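You operate a simulated robot arm through the tools that you are given. There is no shell and no other tool.

You run a simulated robot arm. Do the job below in one go: nothing can be reset, and whatever is moved stays where it is left.

JOB
Clamp the turntable can, put the green plug on its tab, then fit the purple round cap and black board.

It is judged by the outcome, as a careful person would: the job done as asked, and still so three seconds after it is handed in. It fails if anything else is knocked over, pushed out of place, dropped, spilled or broken. A push-on lid holds only when it is set on centred and level and pressed home; a screw cap is set on level and turned clockwise until tight.

ROBOT AND FRAMES
A 7-joint arm with a fingered hand, fixed in place. Base frame: the origin is on the floor under the middle of its stand, x ahead of it, y to its left, z up; the work surface is at about z = 78.6. Lengths are in cm, angles in rad, forces in N, time in s.
With the tool pointing down near the work surface it reaches from about 20 to 80 cm from the base axis. Its first joint turns from -2.897 to 2.897 rad. Payload 4.9 kg.
The tool frame sits at the grasp point between the pads (the TCP): z along the fingers, y along the line on which they close. The tips reach 3.2 cm beyond it. The gripper opens to 19.2 cm; its body begins 8.9 cm behind the TCP. The gripper is a hand of 3 fingers: y runs from the thumb to the fingers, the wrist lies at [0, 0, -26.7] in the tool frame, and closing takes about 1.5 s.
Orientation is told as [roll, pitch, yaw] about the base's x, y, z axes, in that order, counted from this pose: with the fingers straight down and closing along the base's y, the tool's x points along the base's -x, its y along +y and its z along -z.

CONTROLS
- The arm moves only by the tool apply_moves. Its argument "plan" is a list of rows, each a list of 2 entries, a list of its own where there are three numbers: the turn, a rotation vector about the base's x, y, z in rad, then the shift along the base's x, y, z in mm. In form: [[[wx, wy, wz], [x, y, z]], ...]. A call has 1 to 20 rows; each row shifts and turns the commanded pose from where the row before left it. "jaw" is the opening in per cent of the stroke, from 0 (shut) to 100 (fully open), set as the call begins (left out, the last holds). A row lasts 0.2 s, in which the tool goes at most 5 cm and 0.15 rad; a call with a longer step from one row to the next is refused whole, and so is a gripper value outside its range. Where a pose cannot be reached the arm comes as near as it can. A force on the tool above 80 N (or 10 N above the force at the start of the call, whichever is more), or a blocked arm, ends the call early, and 0.2 s more pass. Each finger travels about 15.3 cm/s and halts on what it meets, pressing with about 24 N; the grip force reading is that of the motor and also rises with nothing between the fingers. The clock runs only during rows and for 0.2 s after the last one: add rows that do not move to give the fingers time. It gives the time, the measured TCP pose, the force on the tool (base axes), the opening and the grip force at its end, in the units of the frame above (readings bear some noise), with the torque about the TCP (base axes, N m) and any sound that the robot's microphone picked up, and new pictures: "views" is both (left out), scene, wrist or none.
- Cameras (640 x 400 px; columns grow to the right, rows downward): "scene" is fixed at [4.78, -64.95, 153.33]; the picture's right is [0.95, -0.31, 0.00], its down [-0.15, -0.47, -0.87] and it looks along [0.27, 0.83, -0.49] (base axes); focal length 348 px, centre (320, 200). "wrist" rides on the gripper at [8, -4.6, -11.3] in the tool frame; the picture's right is [0.50, 0.87, 0.00], its down [-0.67, 0.39, -0.63] and it looks along [-0.55, 0.31, 0.78] (tool axes); focal length 226 px, centre (320, 200). There is no depth. A picture from a camera that has moved, and an enlarged one, comes with that camera's place and axes in the base frame and with its lens.
- curl_fingers(finger1, finger2, thumb_bend): sets how far each is bent, from 0 (flat) to 1 (curled in); at 0.3 the hand is open as for a grip, at 0.7 the pads meet at the TCP. One left out holds its place. A second passes; each finger stops where it meets its share of the squeeze, and holds until it gets a number again. A gripper value or a shape takes the hand back. It gives what a move gives, with no picture; readings hold the bend of each and the force on the fingers (four entries, about 0 where the hand has none), thumb and palm.
- set_grasp(shape): the hand has 3 fingers and takes this shape, open, in about a second: jaw (thumb against the fingers, like two jaws); tri (thumb and two fingers); tip (a fingertip pinch); poke (one finger out to press); point (the index stretched); flat (the hand flat); cup (the hand cupped); fist (a fist). The gripper value then closes the fingers along that shape, each until it touches; the sizes above hold for jaw. It gives what a move gives, with no picture.
- close_up(camera, box): a new picture of the part [left, top, right, bottom] of that camera's present view, enlarged. The clock stands still meanwhile.
- hand_in(): hands the job in; it is judged then, once.

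Places have to be worked out from the pictures, the camera data and where the tool is seen. Open the gripper and draw the arm clear of the work before you hand the job in, unless the task says otherwise.

The tools are called after "Request:" as name(argument=value, ...) on one line, values as JSON. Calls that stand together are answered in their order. apply_moves: Moves the arm, as the interface text tells. Its arguments: {"type":"object","properties":{"plan":{"type":"array","items":{"type":"array"}},"jaw":{"type":"number"},"views":{"type":"string","enum":["both","scene","wrist","none"]}},"required":["plan"]} The other tools are called the same way: set_grasp (shape) gives the hand a shape; curl_fingers (finger1, finger2, thumb_bend) moves the fingers one by one; close_up (camera, box) takes an enlarged picture of a part of a camera's view; hand_in () hands the job in.

At the start:

```text
time: 0.0
tcp_pos: [56.53, 27.71, 116.75]
orientation: [0.002, -0.001, 0.0]
wrist_force: [-0.3, 0.5, -0.7]
wrist_torque: [0.0, 0.03, 0.0]
grip_width: 19.17
gripper_force: 0.0
shape: jaw
bend: [0.3, 0.3, 0.3]
finger forces: [0.0, 0.1, 0.0, 0.1, 0.0, 0.1]
```

scene: 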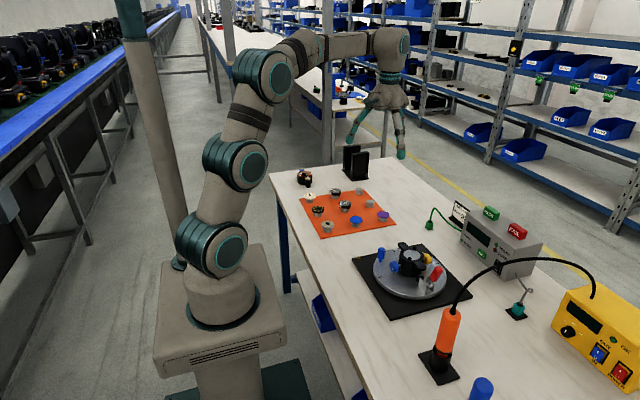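
wrist: 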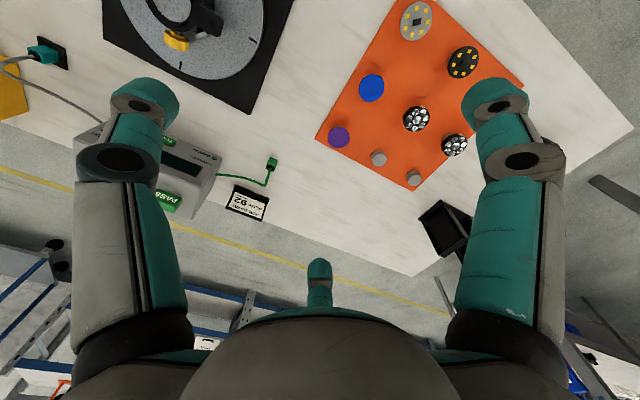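

I start by looking at the work area in detail with enlarged pictures from both cameras.

Request:
close_up(camera="scene", box=[340, 220, 500, 320])

Request:
close_up(camera="scene", box=[270, 140, 410, 240])

Request:
close_up(camera="scene", box=[420, 180, 640, 400])

Request:
close_up(camera="wrist", box=[300, 0, 540, 200])

Request:
close_up(camera="wrist", box=[80, 0, 320, 220])

```text
4.00 times, centred on (420, 270) of scene
camera zoom: at [4.78, -64.95, 153.33], right [0.95, -0.31, 0.0], down [-0.15, -0.47, -0.87], along [0.27, 0.83, -0.49], focal length 1394 px, centre (-80, -80)
```

zoom: 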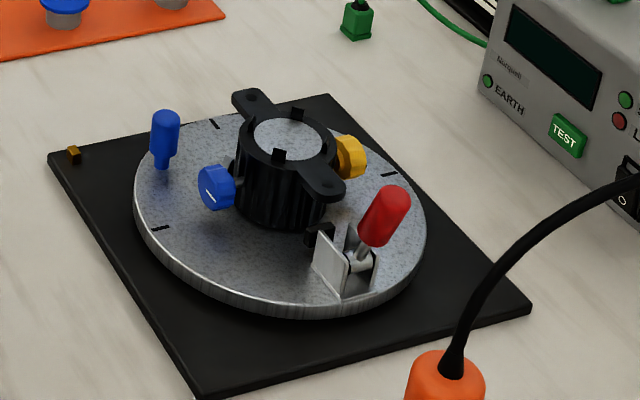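

```text
4.00 times, centred on (340, 190) of scene
camera zoom: at [4.78, -64.95, 153.33], right [0.95, -0.31, 0.0], down [-0.15, -0.47, -0.87], along [0.27, 0.83, -0.49], focal length 1394 px, centre (240, 240)
```

zoom: 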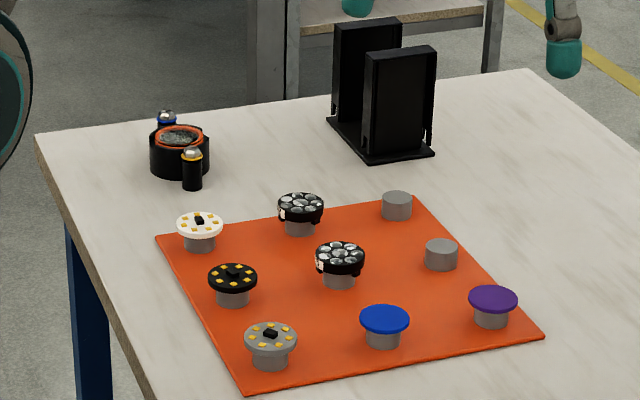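

```text
1.82 times, centred on (530, 290) of scene
camera zoom: at [4.78, -64.95, 153.33], right [0.95, -0.31, 0.0], down [-0.15, -0.47, -0.87], along [0.27, 0.83, -0.49], focal length 634 px, centre (-62, 36)
```

zoom: 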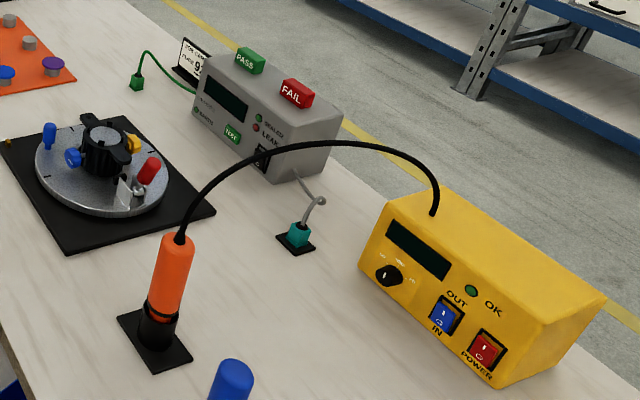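

```text
2.00 times, centred on (420, 100) of wrist
camera zoom: at [48.43, 23.13, 127.9], right [-0.5, 0.87, 0.0], down [0.67, 0.39, 0.63], along [0.55, 0.32, -0.77], focal length 452 px, centre (120, 400)
```

zoom: 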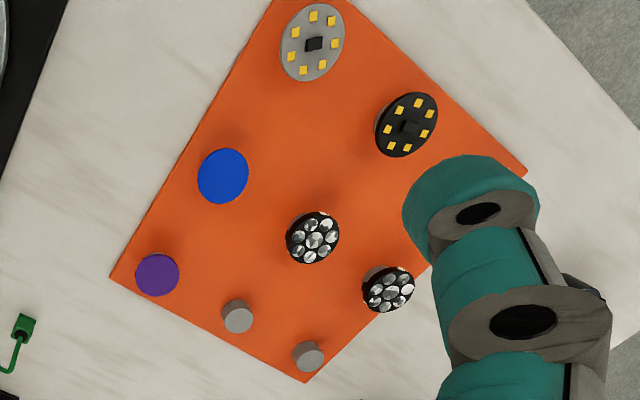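

```text
1.82 times, centred on (200, 110) of wrist
camera zoom: at [48.43, 23.13, 127.9], right [-0.5, 0.87, 0.0], down [0.67, 0.39, 0.63], along [0.55, 0.32, -0.77], focal length 411 px, centre (538, 364)
```

zoom: 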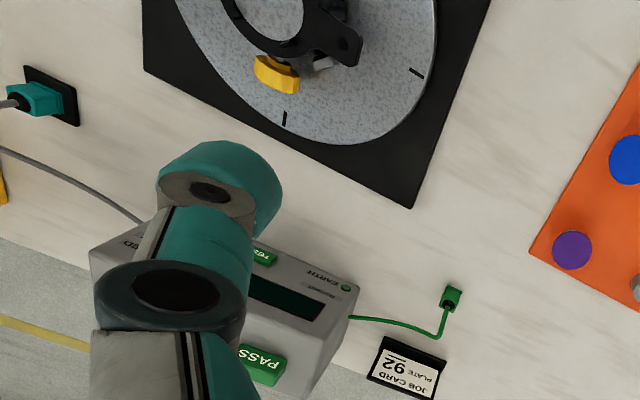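

The fixture turntable seems to sit near (56, 4.5), with the mat near (52, 46) and the green plug near (79, 28). I'll move the hand to look at the turntable from above with the wrist camera.

Request:
apply_moves(plan=[[[0, 0, 0], [-9, -26, -12]], [[0, 0, 0], [-9, -26, -12]], [[0, 0, 0], [-9, -26, -12]], [[0, 0, 0], [-9, -26, -12]], [[0, 0, 0], [-9, -26, -12]], [[0, 0, 0], [-9, -26, -12]], [[0, 0, 0], [-9, -26, -12]], [[0, 0, 0], [-9, -26, -12]], [[0, 0, 0], [-9, -26, -12]], [[0, 0, 0], [-9, -26, -12]]])

```text
time: 2.2
tcp_pos: [47.65, 1.37, 104.76]
orientation: [0.002, -0.003, 0.002]
wrist_force: [-0.7, 0.0, 0.3]
wrist_torque: [0.02, 0.03, -0.02]
grip_width: 19.17
gripper_force: 0.1
shape: jaw
bend: [0.3, 0.3, 0.3]
finger forces: [0.0, 0.0, 0.0, 0.0, 0.0, 0.0]
camera wrist: at [39.47, -3.22, 116.04], right [-0.5, 0.87, 0.0], down [0.67, 0.39, 0.63], along [0.55, 0.32, -0.77], focal length 226 px, centre (320, 200)
```

scene: 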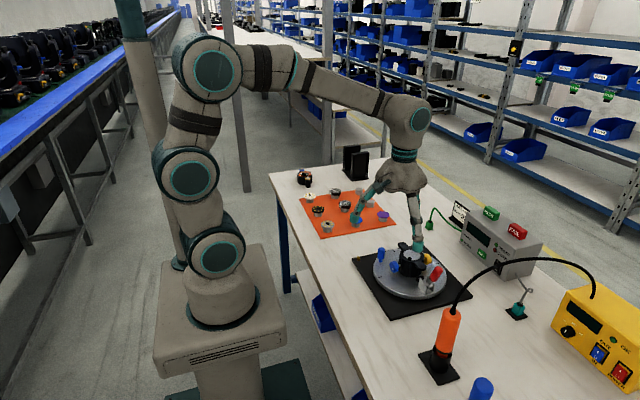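
wrist: 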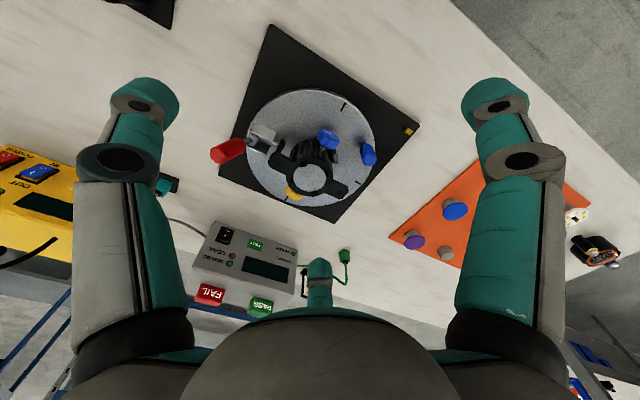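

Request:
close_up(camera="wrist", box=[200, 70, 440, 230])

Request:
close_up(camera="wrist", box=[250, 90, 370, 215])

Request:
close_up(camera="wrist", box=[180, 210, 380, 330])

Request:
close_up(camera="scene", box=[385, 235, 455, 295])

```text
2.50 times, centred on (320, 150) of wrist
camera zoom: at [39.47, -3.22, 116.04], right [-0.5, 0.87, 0.0], down [0.67, 0.39, 0.63], along [0.55, 0.32, -0.77], focal length 565 px, centre (320, 325)
```

zoom: 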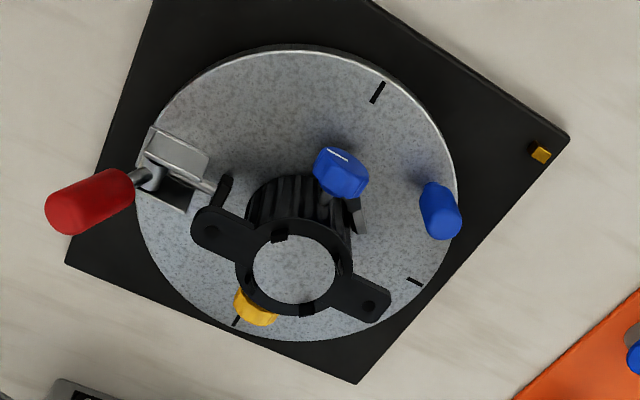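

```text
3.20 times, centred on (310, 152) of wrist
camera zoom: at [39.47, -3.22, 116.04], right [-0.5, 0.87, 0.0], down [0.67, 0.39, 0.63], along [0.55, 0.32, -0.77], focal length 723 px, centre (352, 352)
```

zoom: 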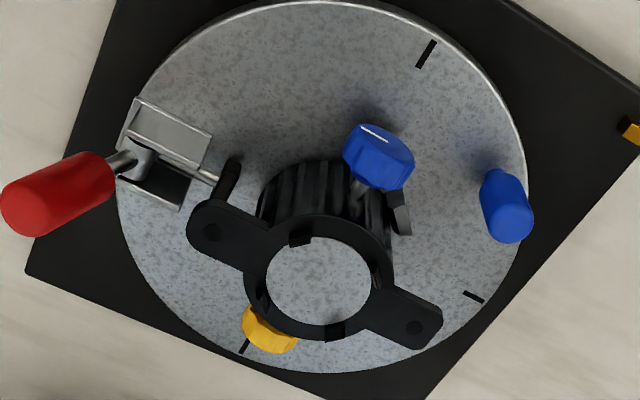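

```text
3.20 times, centred on (280, 270) of wrist
camera zoom: at [39.47, -3.22, 116.04], right [-0.5, 0.87, 0.0], down [0.67, 0.39, 0.63], along [0.55, 0.32, -0.77], focal length 723 px, centre (448, -24)
```

zoom: 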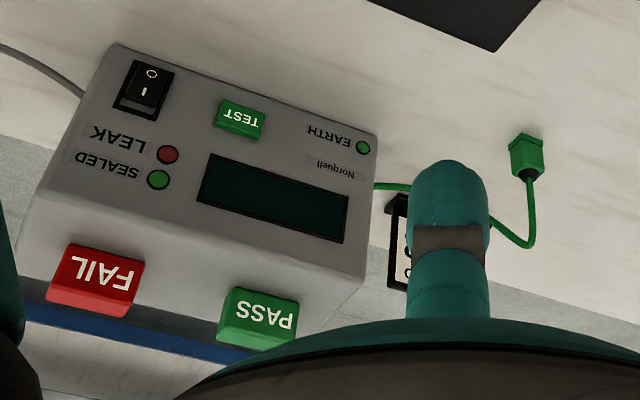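

```text
6.67 times, centred on (420, 265) of scene
camera zoom: at [4.78, -64.95, 153.33], right [0.95, -0.31, 0.0], down [-0.15, -0.47, -0.87], along [0.27, 0.83, -0.49], focal length 2323 px, centre (-347, -233)
```

zoom: 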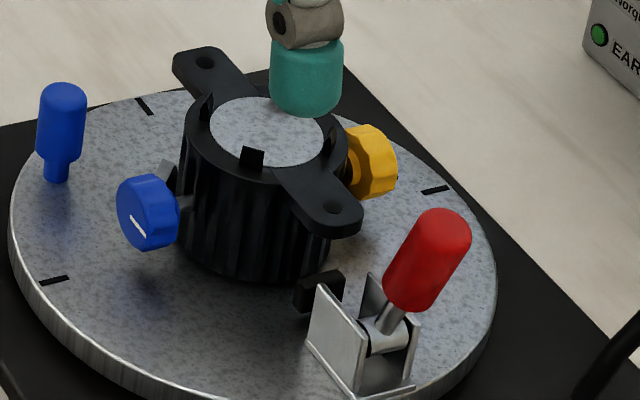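

The can has two side knobs, a rim with clip notches, and what looks like a small grey tab beside the blue knob. The toggle clamp is at its side. Next I'll look over the mat with the parts.

Request:
apply_moves(plan=[[[0, 0, 0], [-7, 38, -5]], [[0, 0, 0], [-7, 38, -5]], [[0, 0, 0], [-7, 38, -5]], [[0, 0, 0], [-7, 38, -5]], [[0, 0, 0], [-7, 38, -5]], [[0, 0, 0], [-7, 38, -5]], [[0, 0, 0], [-7, 38, -5]], [[0, 0, 0], [-7, 38, -5]], [[0, 0, 0], [-7, 38, -5]], [[0, 0, 0], [-7, 38, -5]]], views="wrist")

Request:
close_up(camera="wrist", box=[180, 60, 480, 250])

```text
time: 4.4
tcp_pos: [40.51, 39.95, 99.82]
orientation: [0.0, -0.002, 0.001]
wrist_force: [-0.4, -0.5, -0.4]
wrist_torque: [0.0, 0.0, 0.0]
grip_width: 19.19
gripper_force: 0.0
shape: jaw
bend: [0.3, 0.3, 0.3]
finger forces: [0.0, 0.0, 0.0, 0.0, 0.1, 0.1]
camera wrist: at [32.47, 35.37, 111.08], right [-0.5, 0.87, 0.0], down [0.67, 0.39, 0.63], along [0.55, 0.32, -0.77], focal length 226 px, centre (320, 200)
```

wrist: 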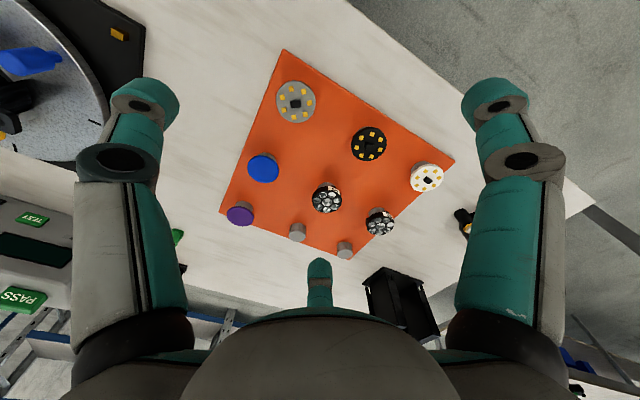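

```text
2.11 times, centred on (330, 155) of wrist
camera zoom: at [32.47, 35.37, 111.08], right [-0.5, 0.87, 0.0], down [0.67, 0.39, 0.63], along [0.55, 0.32, -0.77], focal length 476 px, centre (299, 295)
```

zoom: 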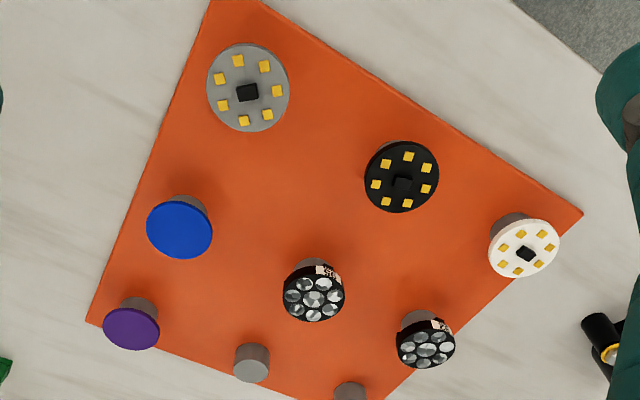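

The mat holds three boards, two lens arrays and two caps on grey stands. I'll zoom further on the parts and on the item at the far left of the table, which may be a finished sample.

Request:
close_up(camera="wrist", box=[320, 110, 450, 190])

Request:
close_up(camera="wrist", box=[210, 140, 300, 240])

Request:
close_up(camera="scene", box=[280, 155, 340, 205])

Request:
close_up(camera="scene", box=[430, 190, 560, 300])

```text
4.92 times, centred on (385, 150) of wrist
camera zoom: at [32.47, 35.37, 111.08], right [-0.5, 0.87, 0.0], down [0.67, 0.39, 0.63], along [0.55, 0.32, -0.77], focal length 1113 px, centre (0, 446)
```

zoom: 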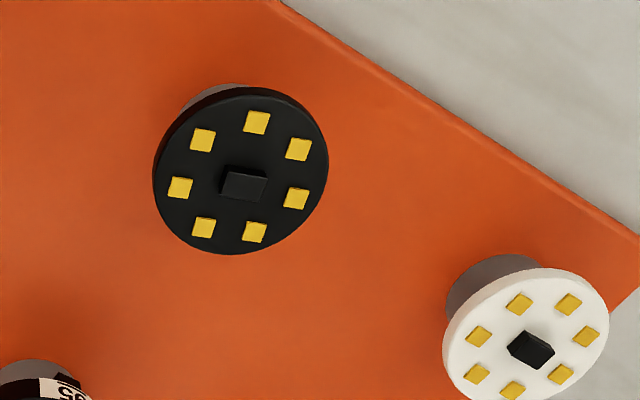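

```text
4.00 times, centred on (255, 190) of wrist
camera zoom: at [32.47, 35.37, 111.08], right [-0.5, 0.87, 0.0], down [0.67, 0.39, 0.63], along [0.55, 0.32, -0.77], focal length 904 px, centre (580, 240)
```

zoom: 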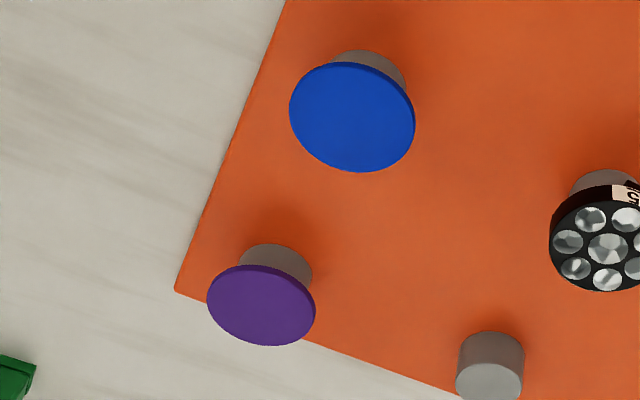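

```text
8.00 times, centred on (310, 180) of scene
camera zoom: at [4.78, -64.95, 153.33], right [0.95, -0.31, 0.0], down [-0.15, -0.47, -0.87], along [0.27, 0.83, -0.49], focal length 2788 px, centre (400, 360)
```

zoom: 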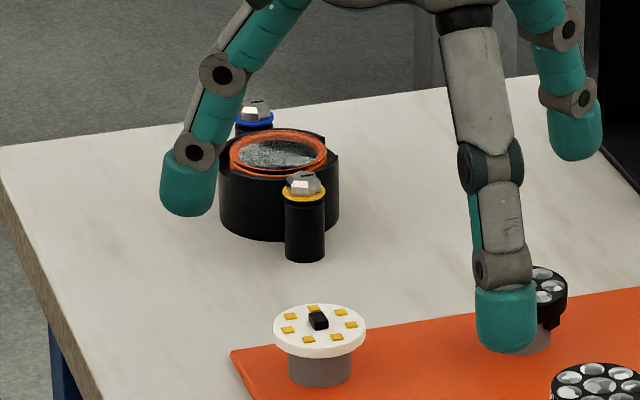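

```text
3.64 times, centred on (495, 245) of scene
camera zoom: at [4.78, -64.95, 153.33], right [0.95, -0.31, 0.0], down [-0.15, -0.47, -0.87], along [0.27, 0.83, -0.49], focal length 1267 px, centre (-316, 36)
```

zoom: 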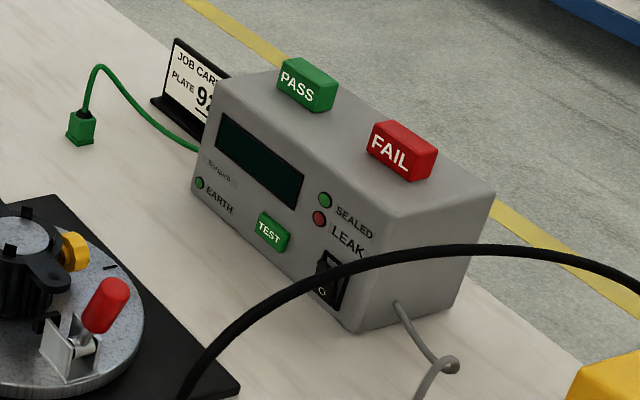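

The parts look like a stack: the purple disc would fit a recess in the can's top, with the board above it. I'll go back to the can for a closer look before deciding.

Request:
apply_moves(plan=[[[0, 0, 0], [8.2, -40, 0.5]], [[0, 0, 0], [8.2, -40, 0.5]], [[0, 0, 0], [8.2, -40, 0.5]], [[0, 0, 0], [8.2, -40, 0.5]], [[0, 0, 0], [8.2, -40, 0.5]], [[0, 0, 0], [8.2, -40, 0.5]], [[0, 0, 0], [8.2, -40, 0.5]], [[0, 0, 0], [8.2, -40, 0.5]], [[0, 0, 0], [8.2, -40, 0.5]], [[0, 0, 0], [8.2, -40, 0.5]]], views="wrist")

Request:
close_up(camera="wrist", box=[240, 90, 440, 240])

Request:
close_up(camera="wrist", box=[300, 150, 400, 220])

```text
time: 6.6
tcp_pos: [48.96, -0.31, 100.24]
orientation: [0.002, -0.001, -0.002]
wrist_force: [0.0, -0.4, -0.2]
wrist_torque: [0.02, 0.0, 0.0]
grip_width: 19.18
gripper_force: 0.0
shape: jaw
bend: [0.3, 0.3, 0.3]
finger forces: [0.2, 0.0, 0.0, 0.0, 0.0, 0.1]
camera wrist: at [40.84, -4.83, 111.48], right [-0.5, 0.87, 0.0], down [0.67, 0.39, 0.63], along [0.55, 0.32, -0.77], focal length 226 px, centre (320, 200)
```

wrist: 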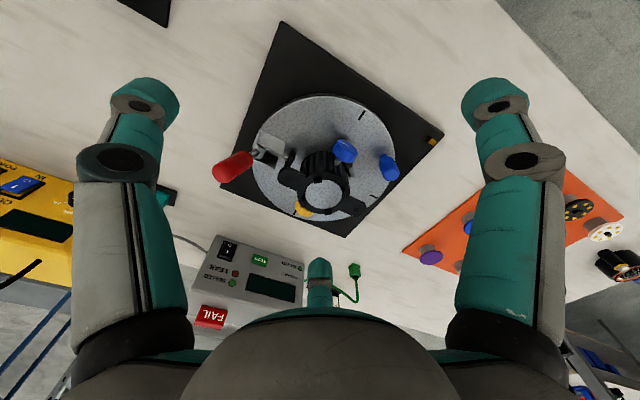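

```text
2.67 times, centred on (340, 165) of wrist
camera zoom: at [40.84, -4.83, 111.48], right [-0.5, 0.87, 0.0], down [0.67, 0.39, 0.63], along [0.55, 0.32, -0.77], focal length 603 px, centre (267, 293)
```

zoom: 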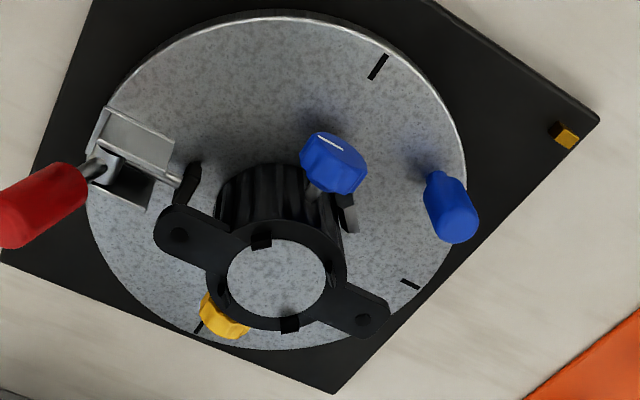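

```text
5.71 times, centred on (350, 185) of wrist
camera zoom: at [40.84, -4.83, 111.48], right [-0.5, 0.87, 0.0], down [0.67, 0.39, 0.63], along [0.55, 0.32, -0.77], focal length 1292 px, centre (149, 286)
```

zoom: 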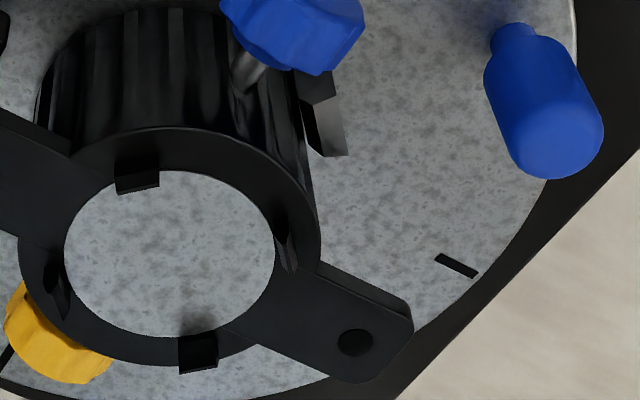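

The can's top disc centre triangulates to about (56.0, 4.5, 88.6), and the tab is on the can's -x/+y side beside the blue knob. I'll yaw the hand to look from that side.

Request:
apply_moves(plan=[[[0, 0, -0.144], [0.9, 12.3, -2.4]], [[0, 0, -0.144], [0.9, 12.3, -2.4]], [[0, 0, -0.144], [0.9, 12.3, -2.4]], [[0, 0, -0.144], [0.9, 12.3, -2.4]], [[0, 0, -0.144], [0.9, 12.3, -2.4]], [[0, 0, -0.144], [0.9, 12.3, -2.4]], [[0, 0, -0.144], [0.9, 12.3, -2.4]], [[0, 0, -0.144], [0.9, 12.3, -2.4]], [[0, 0, -0.144], [0.9, 12.3, -2.4]]], views="wrist")

Request:
close_up(camera="wrist", box=[240, 100, 400, 200])

Request:
close_up(camera="wrist", box=[280, 140, 360, 190])

```text
time: 8.6
tcp_pos: [49.49, 10.87, 97.91]
orientation: [0.002, -0.001, -1.299]
wrist_force: [0.3, 0.4, 0.2]
wrist_torque: [-0.01, 0.01, 0.01]
grip_width: 19.2
gripper_force: 0.0
shape: jaw
bend: [0.3, 0.3, 0.3]
finger forces: [0.0, 0.1, 0.1, 0.1, 0.1, 0.0]
camera wrist: at [42.8, 17.31, 109.16], right [0.7, 0.71, 0.0], down [0.55, -0.54, 0.63], along [0.45, -0.44, -0.77], focal length 226 px, centre (320, 200)
```

wrist: 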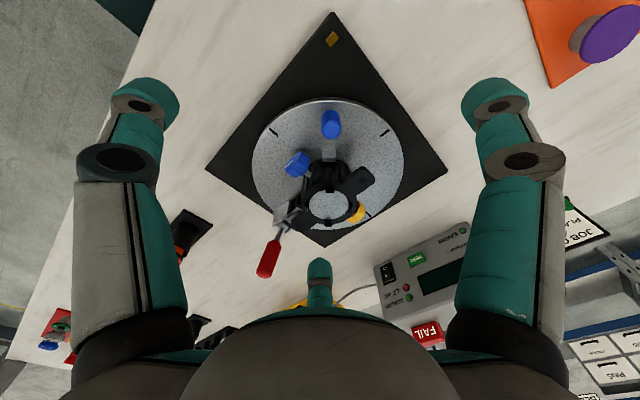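

```text
4.00 times, centred on (320, 150) of wrist
camera zoom: at [42.8, 17.31, 109.16], right [0.7, 0.71, 0.0], down [0.55, -0.54, 0.63], along [0.45, -0.44, -0.77], focal length 904 px, centre (320, 400)
```

zoom: 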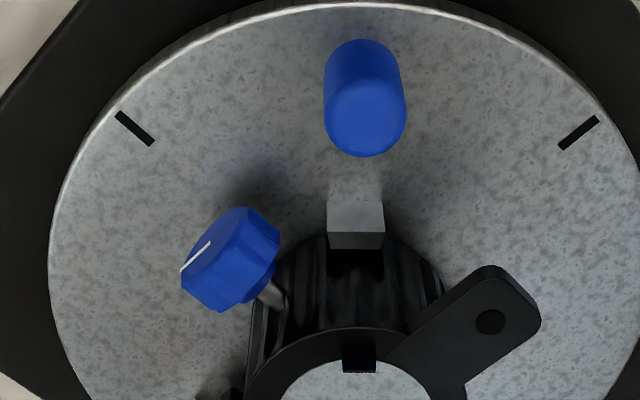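

```text
8.00 times, centred on (320, 165) of wrist
camera zoom: at [42.8, 17.31, 109.16], right [0.7, 0.71, 0.0], down [0.55, -0.54, 0.63], along [0.45, -0.44, -0.77], focal length 1808 px, centre (320, 480)
```

zoom: 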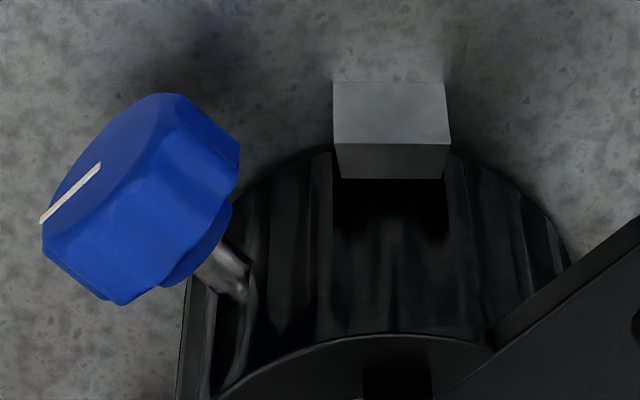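

The tab looks like an upright grey plate about 1.6 cm wide standing off the can's side. Now a closer look at the green plug through the scene camera.

Request:
close_up(camera="scene", box=[415, 200, 465, 235])

Request:
close_up(camera="scene", box=[380, 240, 450, 290])

Request:
close_up(camera="scene", box=[300, 175, 400, 240])

```text
11.43 times, centred on (440, 218) of scene
camera zoom: at [4.78, -64.95, 153.33], right [0.95, -0.31, 0.0], down [-0.15, -0.47, -0.87], along [0.27, 0.83, -0.49], focal length 3983 px, centre (-1051, 0)
```

zoom: 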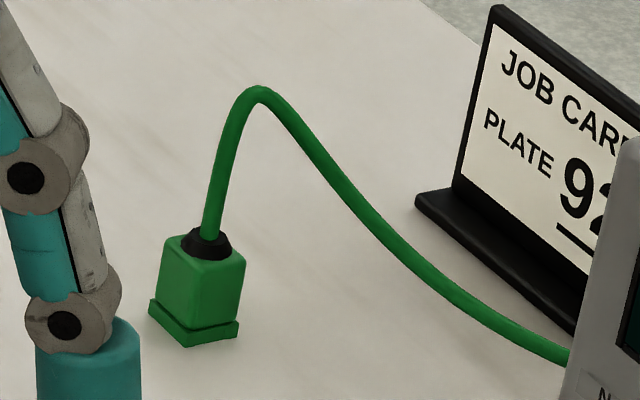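

```text
8.00 times, centred on (415, 265) of scene
camera zoom: at [4.78, -64.95, 153.33], right [0.95, -0.31, 0.0], down [-0.15, -0.47, -0.87], along [0.27, 0.83, -0.49], focal length 2788 px, centre (-440, -320)
```

zoom: 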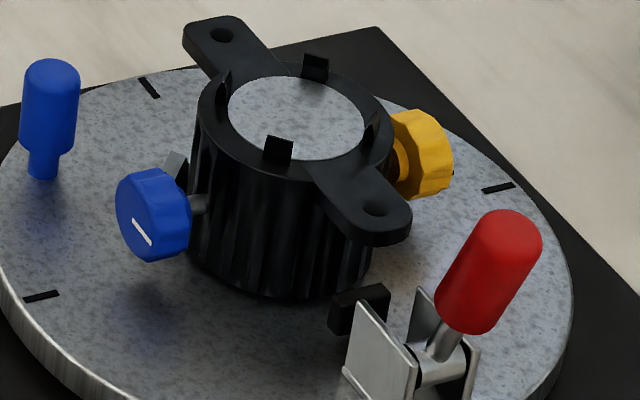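

```text
6.15 times, centred on (350, 208) of scene
camera zoom: at [4.78, -64.95, 153.33], right [0.95, -0.31, 0.0], down [-0.15, -0.47, -0.87], along [0.27, 0.83, -0.49], focal length 2145 px, centre (135, 154)
```

zoom: 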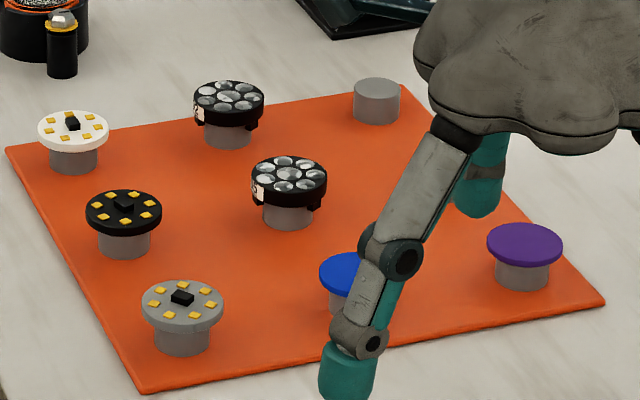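

The clamp handle stands nearly upright, with its pivot near (56.5, -5, 85) and its top near (56.7, -7, 92). A black pad faces the can from about 1 cm away. I'll view the clamp from the side (looking along +x) to see how it works.

Request:
apply_moves(plan=[[[0, 0, 0.129], [-5.1, -24.8, 2.0]], [[0, 0, 0.129], [-5.1, -24.8, 2.0]], [[0, 0, 0.129], [-5.1, -24.8, 2.0]], [[0, 0, 0.129], [-5.1, -24.8, 2.0]], [[0, 0, 0.129], [-5.1, -24.8, 2.0]], [[0, 0, 0.129], [-5.1, -24.8, 2.0]]], views="wrist")

Request:
close_up(camera="wrist", box=[240, 110, 400, 210])

Request:
close_up(camera="scene", box=[415, 255, 465, 300])

```text
time: 10.0
tcp_pos: [46.37, -4.23, 99.14]
orientation: [0.002, -0.001, -0.52]
wrist_force: [-0.2, -0.3, 0.3]
wrist_torque: [0.03, 0.02, 0.01]
grip_width: 19.19
gripper_force: 0.1
shape: jaw
bend: [0.3, 0.3, 0.3]
finger forces: [0.0, 0.0, 0.0, 0.0, 0.0, 0.0]
camera wrist: at [37.09, -4.26, 110.45], right [0.0, 1.0, 0.0], down [0.77, 0.0, 0.63], along [0.63, 0.0, -0.77], focal length 226 px, centre (320, 200)
```

wrist: 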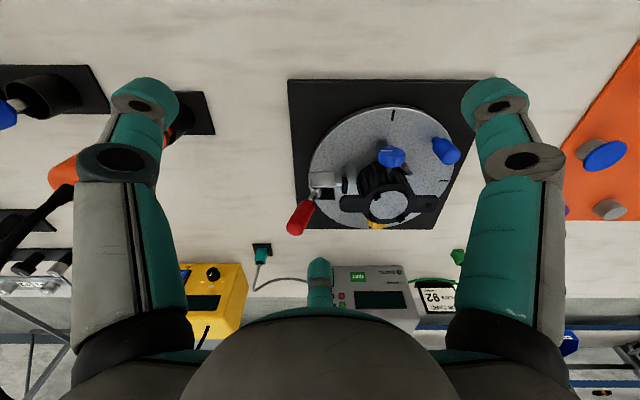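

```text
4.00 times, centred on (320, 160) of wrist
camera zoom: at [37.09, -4.26, 110.45], right [0.0, 1.0, 0.0], down [0.77, 0.0, 0.63], along [0.63, 0.0, -0.77], focal length 904 px, centre (320, 360)
```

zoom: 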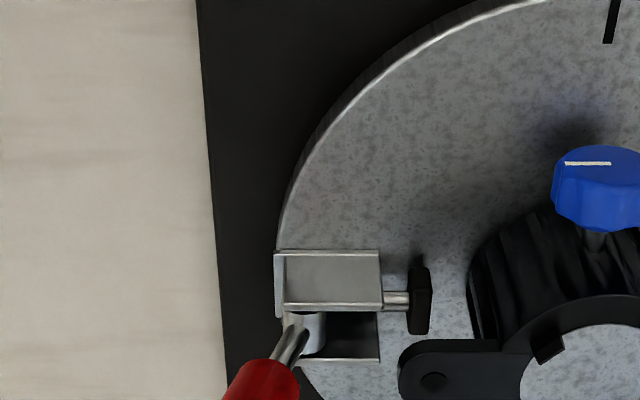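

```text
8.89 times, centred on (440, 278) of scene
camera zoom: at [4.78, -64.95, 153.33], right [0.95, -0.31, 0.0], down [-0.15, -0.47, -0.87], along [0.27, 0.83, -0.49], focal length 3098 px, centre (-747, -489)
```

zoom: 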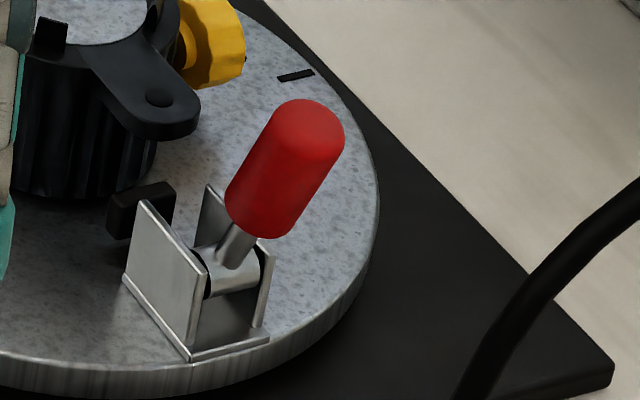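

The bracket's plunger points at the can along +y and the handle leans back about 20°, so pushing it forward (+y) is the likely closing motion. I'll rise a little and try the poke shape to see which finger sticks out.

Request:
apply_moves(plan=[[[0, 0, 0], [-10, 10, 40]], [[0, 0, 0], [-10, 10, 40]], [[0, 0, 0], [-10, 10, 40]]], views="none")

Request:
set_grasp(shape="poke")

Request:
apply_moves(plan=[[[0, 0, 0], [0, 0, 0]], [[0, 0, 0], [0, 0, 0]]], views="both")

```text
time: 10.8
tcp_pos: [43.51, -1.0, 111.02]
orientation: [0.0, -0.001, -0.521]
wrist_force: [0.3, 0.1, -0.6]
wrist_torque: [-0.03, 0.0, -0.02]
grip_width: 19.21
gripper_force: 0.1
shape: jaw
bend: [0.3, 0.3, 0.3]
finger forces: [0.1, 0.2, 0.0, 0.1, 0.1, 0.1]
```

```text
time: 11.7
tcp_pos: [43.4, -1.1, 110.95]
orientation: [0.001, -0.001, -0.523]
wrist_force: [-0.1, 0.5, 0.3]
wrist_torque: [0.0, -0.01, 0.04]
grip_width: 0.02
gripper_force: 0.0
shape: poke
bend: [1.0, 1.0, 0.91]
finger forces: [0.0, 0.1, 0.1, 0.0, 0.0, 0.1]
```

```text
time: 12.3
tcp_pos: [43.45, -1.06, 111.08]
orientation: [0.003, -0.003, -0.523]
wrist_force: [0.1, -0.5, -0.9]
wrist_torque: [-0.01, 0.03, -0.02]
grip_width: 0.0
gripper_force: 0.2
shape: poke
bend: [1.0, 1.0, 0.91]
finger forces: [0.0, 0.0, 0.0, 0.1, 0.1, 0.1]
camera wrist: at [34.18, -1.04, 122.3], right [0.0, 1.0, 0.0], down [0.77, 0.0, 0.63], along [0.63, 0.0, -0.77], focal length 226 px, centre (320, 200)
```

scene: 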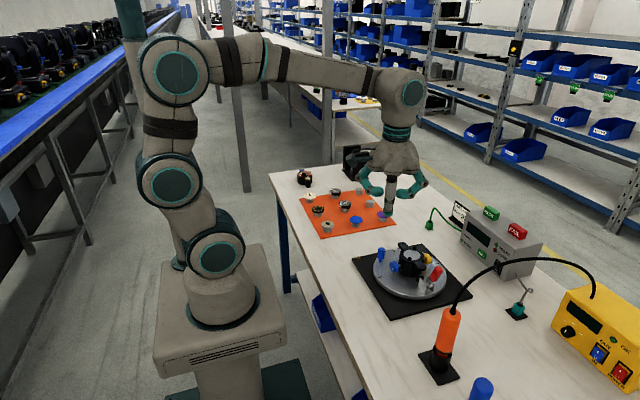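
wrist: 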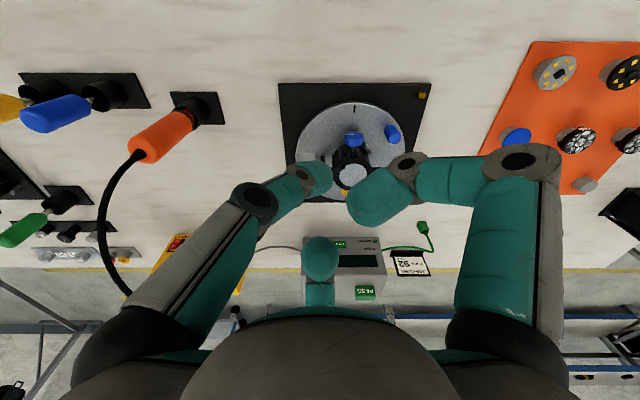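

In the poke shape everything curls in, which doesn't help here. I'll try "fist", then closed jaws, to find a compact pusher.

Request:
set_grasp(shape="point")

Request:
apply_moves(plan=[[[0, 0, 0], [0, 0, 0]], [[0, 0, 0], [0, 0, 0]]], views="both")

Request:
set_grasp(shape="tip")

Request:
apply_moves(plan=[[[0, 0, 0], [0, 0, 0]], [[0, 0, 0], [0, 0, 0]]], views="both")

```text
time: 13.2
tcp_pos: [43.46, -1.1, 111.06]
orientation: [0.0, -0.001, -0.523]
wrist_force: [-0.9, 1.1, 1.2]
wrist_torque: [-0.01, 0.01, 0.01]
grip_width: 18.44
gripper_force: 0.0
shape: point
bend: [0.7, 1.0, 0.78]
finger forces: [0.0, 0.1, 0.1, 0.0, 0.0, 0.1]
```

```text
time: 13.8
tcp_pos: [43.47, -0.96, 111.13]
orientation: [0.001, -0.001, -0.521]
wrist_force: [-0.7, -0.2, -0.4]
wrist_torque: [0.01, -0.03, -0.01]
grip_width: 18.43
gripper_force: 0.1
shape: point
bend: [0.7, 1.0, 0.78]
finger forces: [0.1, 0.0, 0.0, 0.1, 0.0, 0.1]
camera wrist: at [34.18, -1.04, 122.29], right [0.0, 1.0, 0.0], down [0.77, 0.0, 0.63], along [0.63, 0.0, -0.77], focal length 226 px, centre (320, 200)
```

scene: 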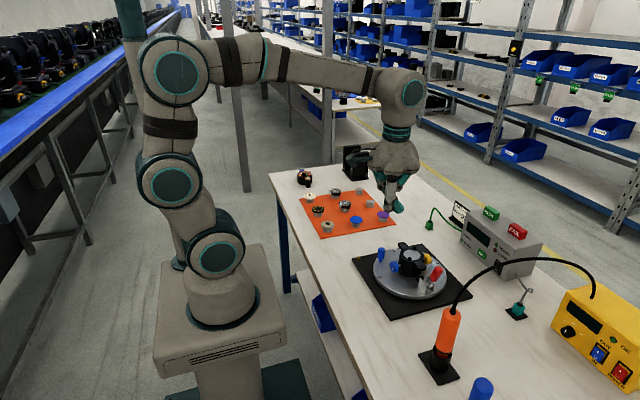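
wrist: 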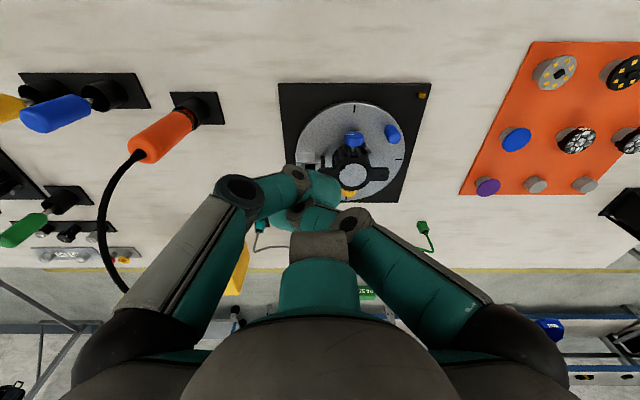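

```text
time: 14.7
tcp_pos: [43.51, -1.07, 111.0]
orientation: [0.001, -0.001, -0.521]
wrist_force: [0.7, 0.0, 0.1]
wrist_torque: [-0.02, -0.02, 0.0]
grip_width: 19.17
gripper_force: 0.0
shape: tip
bend: [0.3, 0.3, 0.3]
finger forces: [0.0, 0.0, 0.1, 0.1, 0.0, 0.0]
```

```text
time: 15.3
tcp_pos: [43.53, -1.08, 111.04]
orientation: [0.001, -0.002, -0.521]
wrist_force: [-0.3, 0.4, 0.0]
wrist_torque: [0.0, -0.02, -0.02]
grip_width: 19.2
gripper_force: 0.0
shape: tip
bend: [0.3, 0.3, 0.3]
finger forces: [0.0, 0.0, 0.0, 0.0, 0.1, 0.0]
camera wrist: at [34.18, -1.04, 122.29], right [0.0, 1.0, 0.0], down [0.77, 0.0, 0.63], along [0.63, 0.0, -0.77], focal length 226 px, centre (320, 200)
```

scene: 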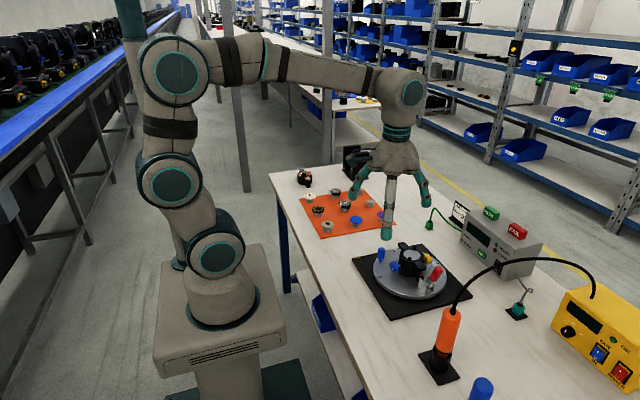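
wrist: 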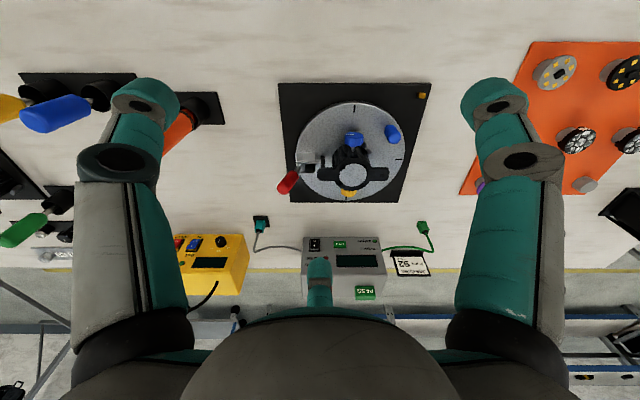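

All open shapes look the same on this three-finger hand. Closed jaws form a compact pusher with a groove between two fingers, so I'll close them and go to the outer (-y) side of the red handle, staying above it for now.

Request:
set_grasp(shape="jaw")

Request:
apply_moves(jaw=0, plan=[[[0, 0, 0.087], [22, -18, 0]], [[0, 0, 0.087], [22, -18, 0]], [[0, 0, 0.087], [22, -18, 0]], [[0, 0, 0.087], [22, -18, 0]], [[0, 0, 0.087], [22, -18, 0]], [[0, 0, 0.087], [22, -18, 0]], [[0, 0, 0], [0, 0, -40]], [[0, 0, 0], [0, 0, -40]], [[0, 0, 0], [0, 0, -30]]], views="both")

```text
time: 16.2
tcp_pos: [43.49, -1.14, 111.06]
orientation: [0.001, -0.003, -0.522]
wrist_force: [0.2, 0.3, 1.3]
wrist_torque: [-0.01, 0.0, 0.0]
grip_width: 19.18
gripper_force: 0.1
shape: jaw
bend: [0.3, 0.3, 0.3]
finger forces: [0.1, 0.0, 0.1, 0.0, 0.0, 0.0]
```

```text
time: 18.2
tcp_pos: [56.74, -11.69, 100.26]
orientation: [0.001, -0.003, -0.003]
wrist_force: [0.2, 0.3, 0.0]
wrist_torque: [-0.01, -0.02, 0.0]
grip_width: 0.02
gripper_force: 24.0
shape: jaw
bend: [0.7, 0.7, 0.7]
finger forces: [0.1, 0.1, 0.1, 0.0, 0.1, 0.1]
camera wrist: at [48.59, -16.38, 111.47], right [-0.5, 0.87, 0.0], down [0.67, 0.39, 0.63], along [0.55, 0.32, -0.77], focal length 226 px, centre (320, 200)
```

scene: 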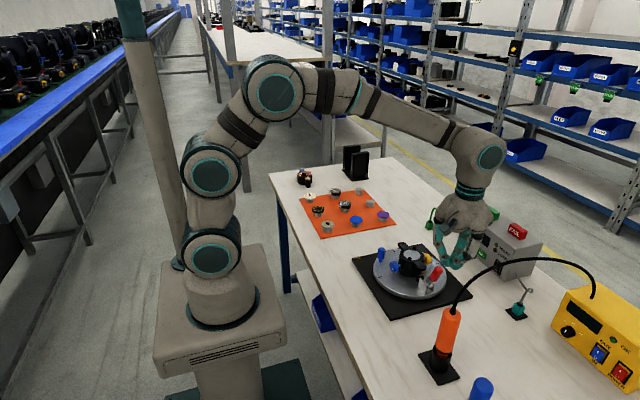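
wrist: 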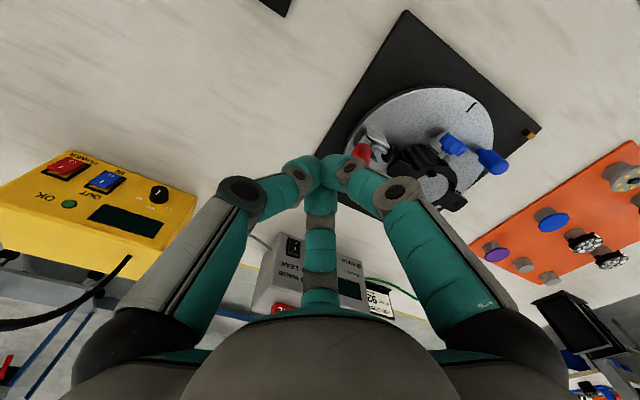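

The closed hand is beside the red handle with its outer side clear. I'll lower to handle height and move inward to about where contact should start.

Request:
apply_moves(plan=[[[0, 0, 0], [0, -3, -40]], [[0, 0, 0], [0, 0, -42]], [[0, 0, 0], [0, 8, 0]], [[0, 0, 0], [0, 8, 0]], [[0, 0, 0], [0, 8, 0]]], views="both")

Request:
close_up(camera="scene", box=[390, 220, 490, 300])

```text
time: 19.4
tcp_pos: [56.65, -9.63, 91.8]
orientation: [0.003, -0.002, -0.001]
wrist_force: [-0.3, -0.2, 0.2]
wrist_torque: [0.01, 0.0, 0.0]
grip_width: 0.02
gripper_force: 24.4
shape: jaw
bend: [0.7, 0.7, 0.7]
finger forces: [0.1, 0.1, 0.1, 0.1, 0.0, 0.1]
camera wrist: at [48.59, -14.28, 103.16], right [-0.5, 0.87, 0.0], down [0.67, 0.39, 0.63], along [0.55, 0.32, -0.77], focal length 226 px, centre (320, 200)
```

scene: 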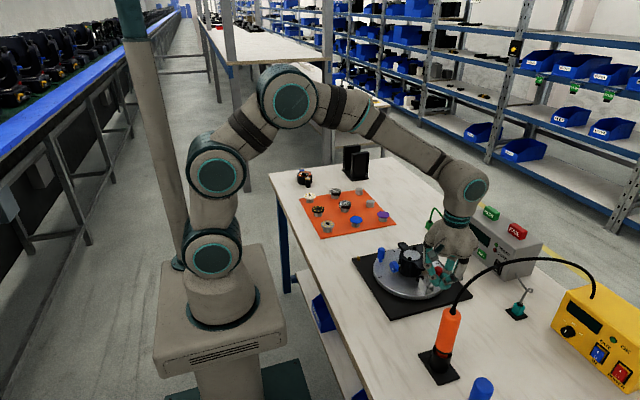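
wrist: 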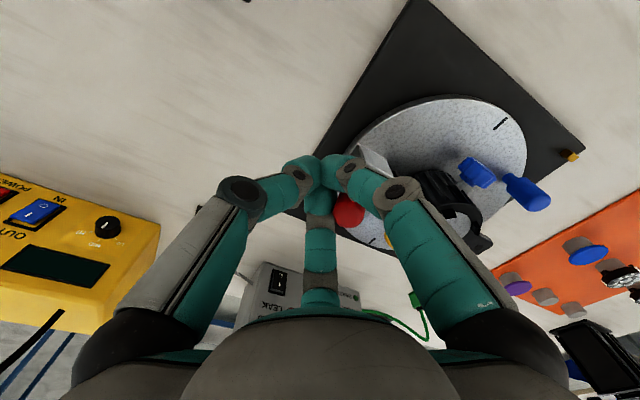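

```text
5.00 times, centred on (440, 260) of scene
camera zoom: at [4.78, -64.95, 153.33], right [0.95, -0.31, 0.0], down [-0.15, -0.47, -0.87], along [0.27, 0.83, -0.49], focal length 1742 px, centre (-280, -100)
```

zoom: 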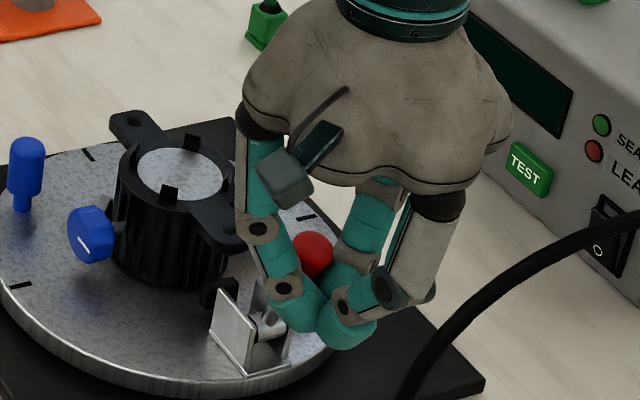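

No force yet, and the handle's red top sits just inside the groove between two fingers. I push gently toward the can in small steps.

Request:
apply_moves(plan=[[[0, 0, 0], [0, 4, 0]], [[0, 0, 0], [0, 4, 0]], [[0, 0, 0], [0, 4, 0]], [[0, 0, 0], [0, 4, 0]]], views="both")

Request:
close_up(camera="scene", box=[390, 220, 490, 300])

```text
time: 20.4
tcp_pos: [56.62, -8.36, 91.89]
orientation: [-0.002, -0.001, -0.002]
wrist_force: [2.8, -31.0, -6.4]
wrist_torque: [-0.48, 0.04, -0.26]
grip_width: 0.0
gripper_force: 23.7
shape: jaw
bend: [0.7, 0.7, 0.7]
finger forces: [0.0, 0.1, 0.1, 0.1, 0.1, 0.1]
camera wrist: at [48.51, -12.92, 103.22], right [-0.5, 0.87, 0.0], down [0.67, 0.39, 0.63], along [0.55, 0.31, -0.78], focal length 226 px, centre (320, 200)
```

scene: 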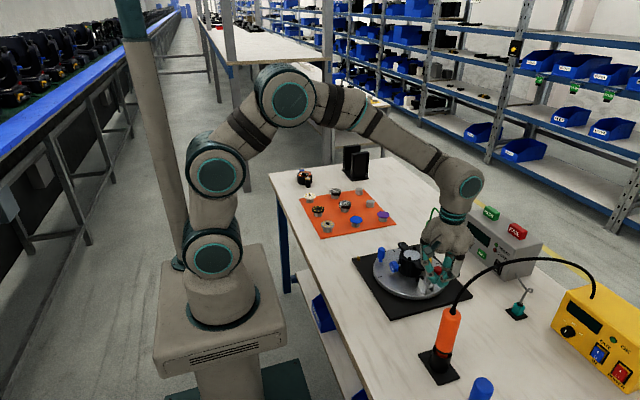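
wrist: 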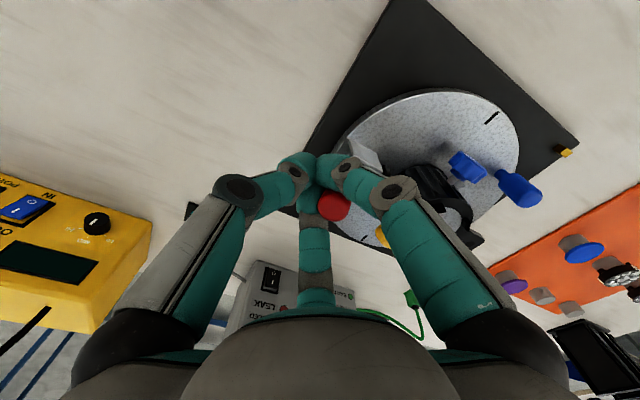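

```text
5.00 times, centred on (440, 260) of scene
camera zoom: at [4.78, -64.95, 153.33], right [0.95, -0.31, 0.0], down [-0.15, -0.47, -0.87], along [0.27, 0.83, -0.49], focal length 1742 px, centre (-280, -100)
```

zoom: 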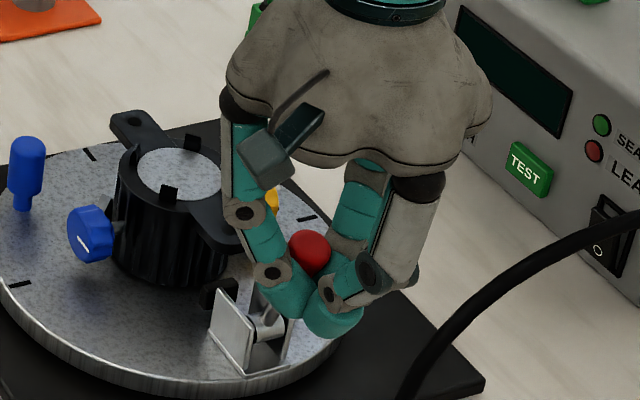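

The handle doesn't yield toward the can: about 31 N of resistance and the pad hasn't moved, so it seems to be at its open stop. I'll back off, go over to the can side of the handle with a groove facing -y, and try the outward direction.

Request:
apply_moves(plan=[[[0, 0, 0], [0, -8, 0]], [[0, 0, 0], [0, -10, 5]], [[0, 0, 0], [0, 0, 40]], [[0, 0, 0], [0, 0, 40]], [[0, 0, 0.15], [0, 20, 0]], [[0, 0, 0.15], [0, 20, 0]], [[0, 0, 0.15], [0, 20, 0]], [[0, 0, 0.15], [0, 5, 0]], [[0, 0, 0.15], [0, 0, 0]], [[0, 0, 0.15], [0, 0, 0]], [[0, 0, 0.147], [0, 0, 0]]], views="both")

Request:
close_up(camera="scene", box=[390, 220, 490, 300])

```text
time: 22.8
tcp_pos: [56.54, -3.5, 100.49]
orientation: [0.001, -0.001, 1.048]
wrist_force: [0.9, 0.2, 0.3]
wrist_torque: [-0.02, 0.01, -0.02]
grip_width: 0.0
gripper_force: 23.9
shape: jaw
bend: [0.7, 0.7, 0.7]
finger forces: [0.0, 0.0, 0.0, 0.0, 0.1, 0.0]
camera wrist: at [56.53, -12.69, 111.78], right [-1.0, 0.0, 0.0], down [0.0, 0.77, 0.63], along [0.0, 0.63, -0.77], focal length 226 px, centre (320, 200)
```

scene: 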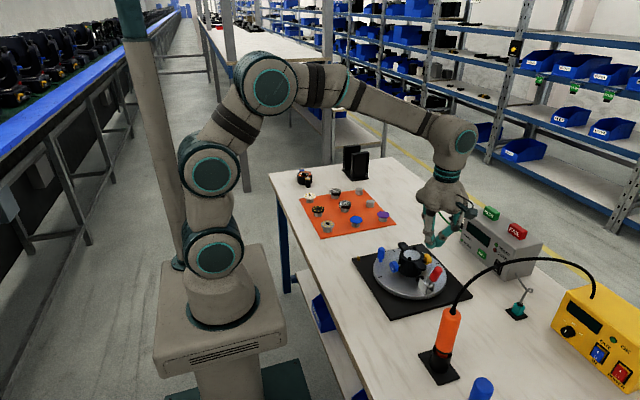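
wrist: 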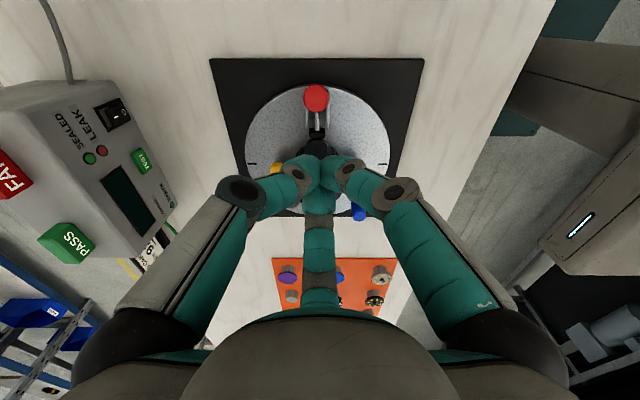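

```text
5.00 times, centred on (440, 260) of scene
camera zoom: at [4.78, -64.95, 153.33], right [0.95, -0.31, 0.0], down [-0.15, -0.47, -0.87], along [0.27, 0.83, -0.49], focal length 1742 px, centre (-280, -100)
```

zoom: 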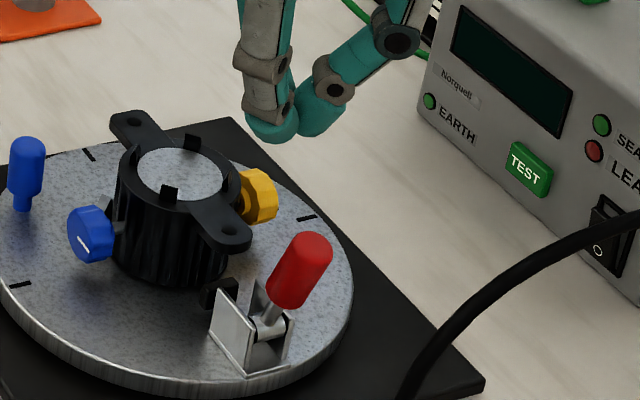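

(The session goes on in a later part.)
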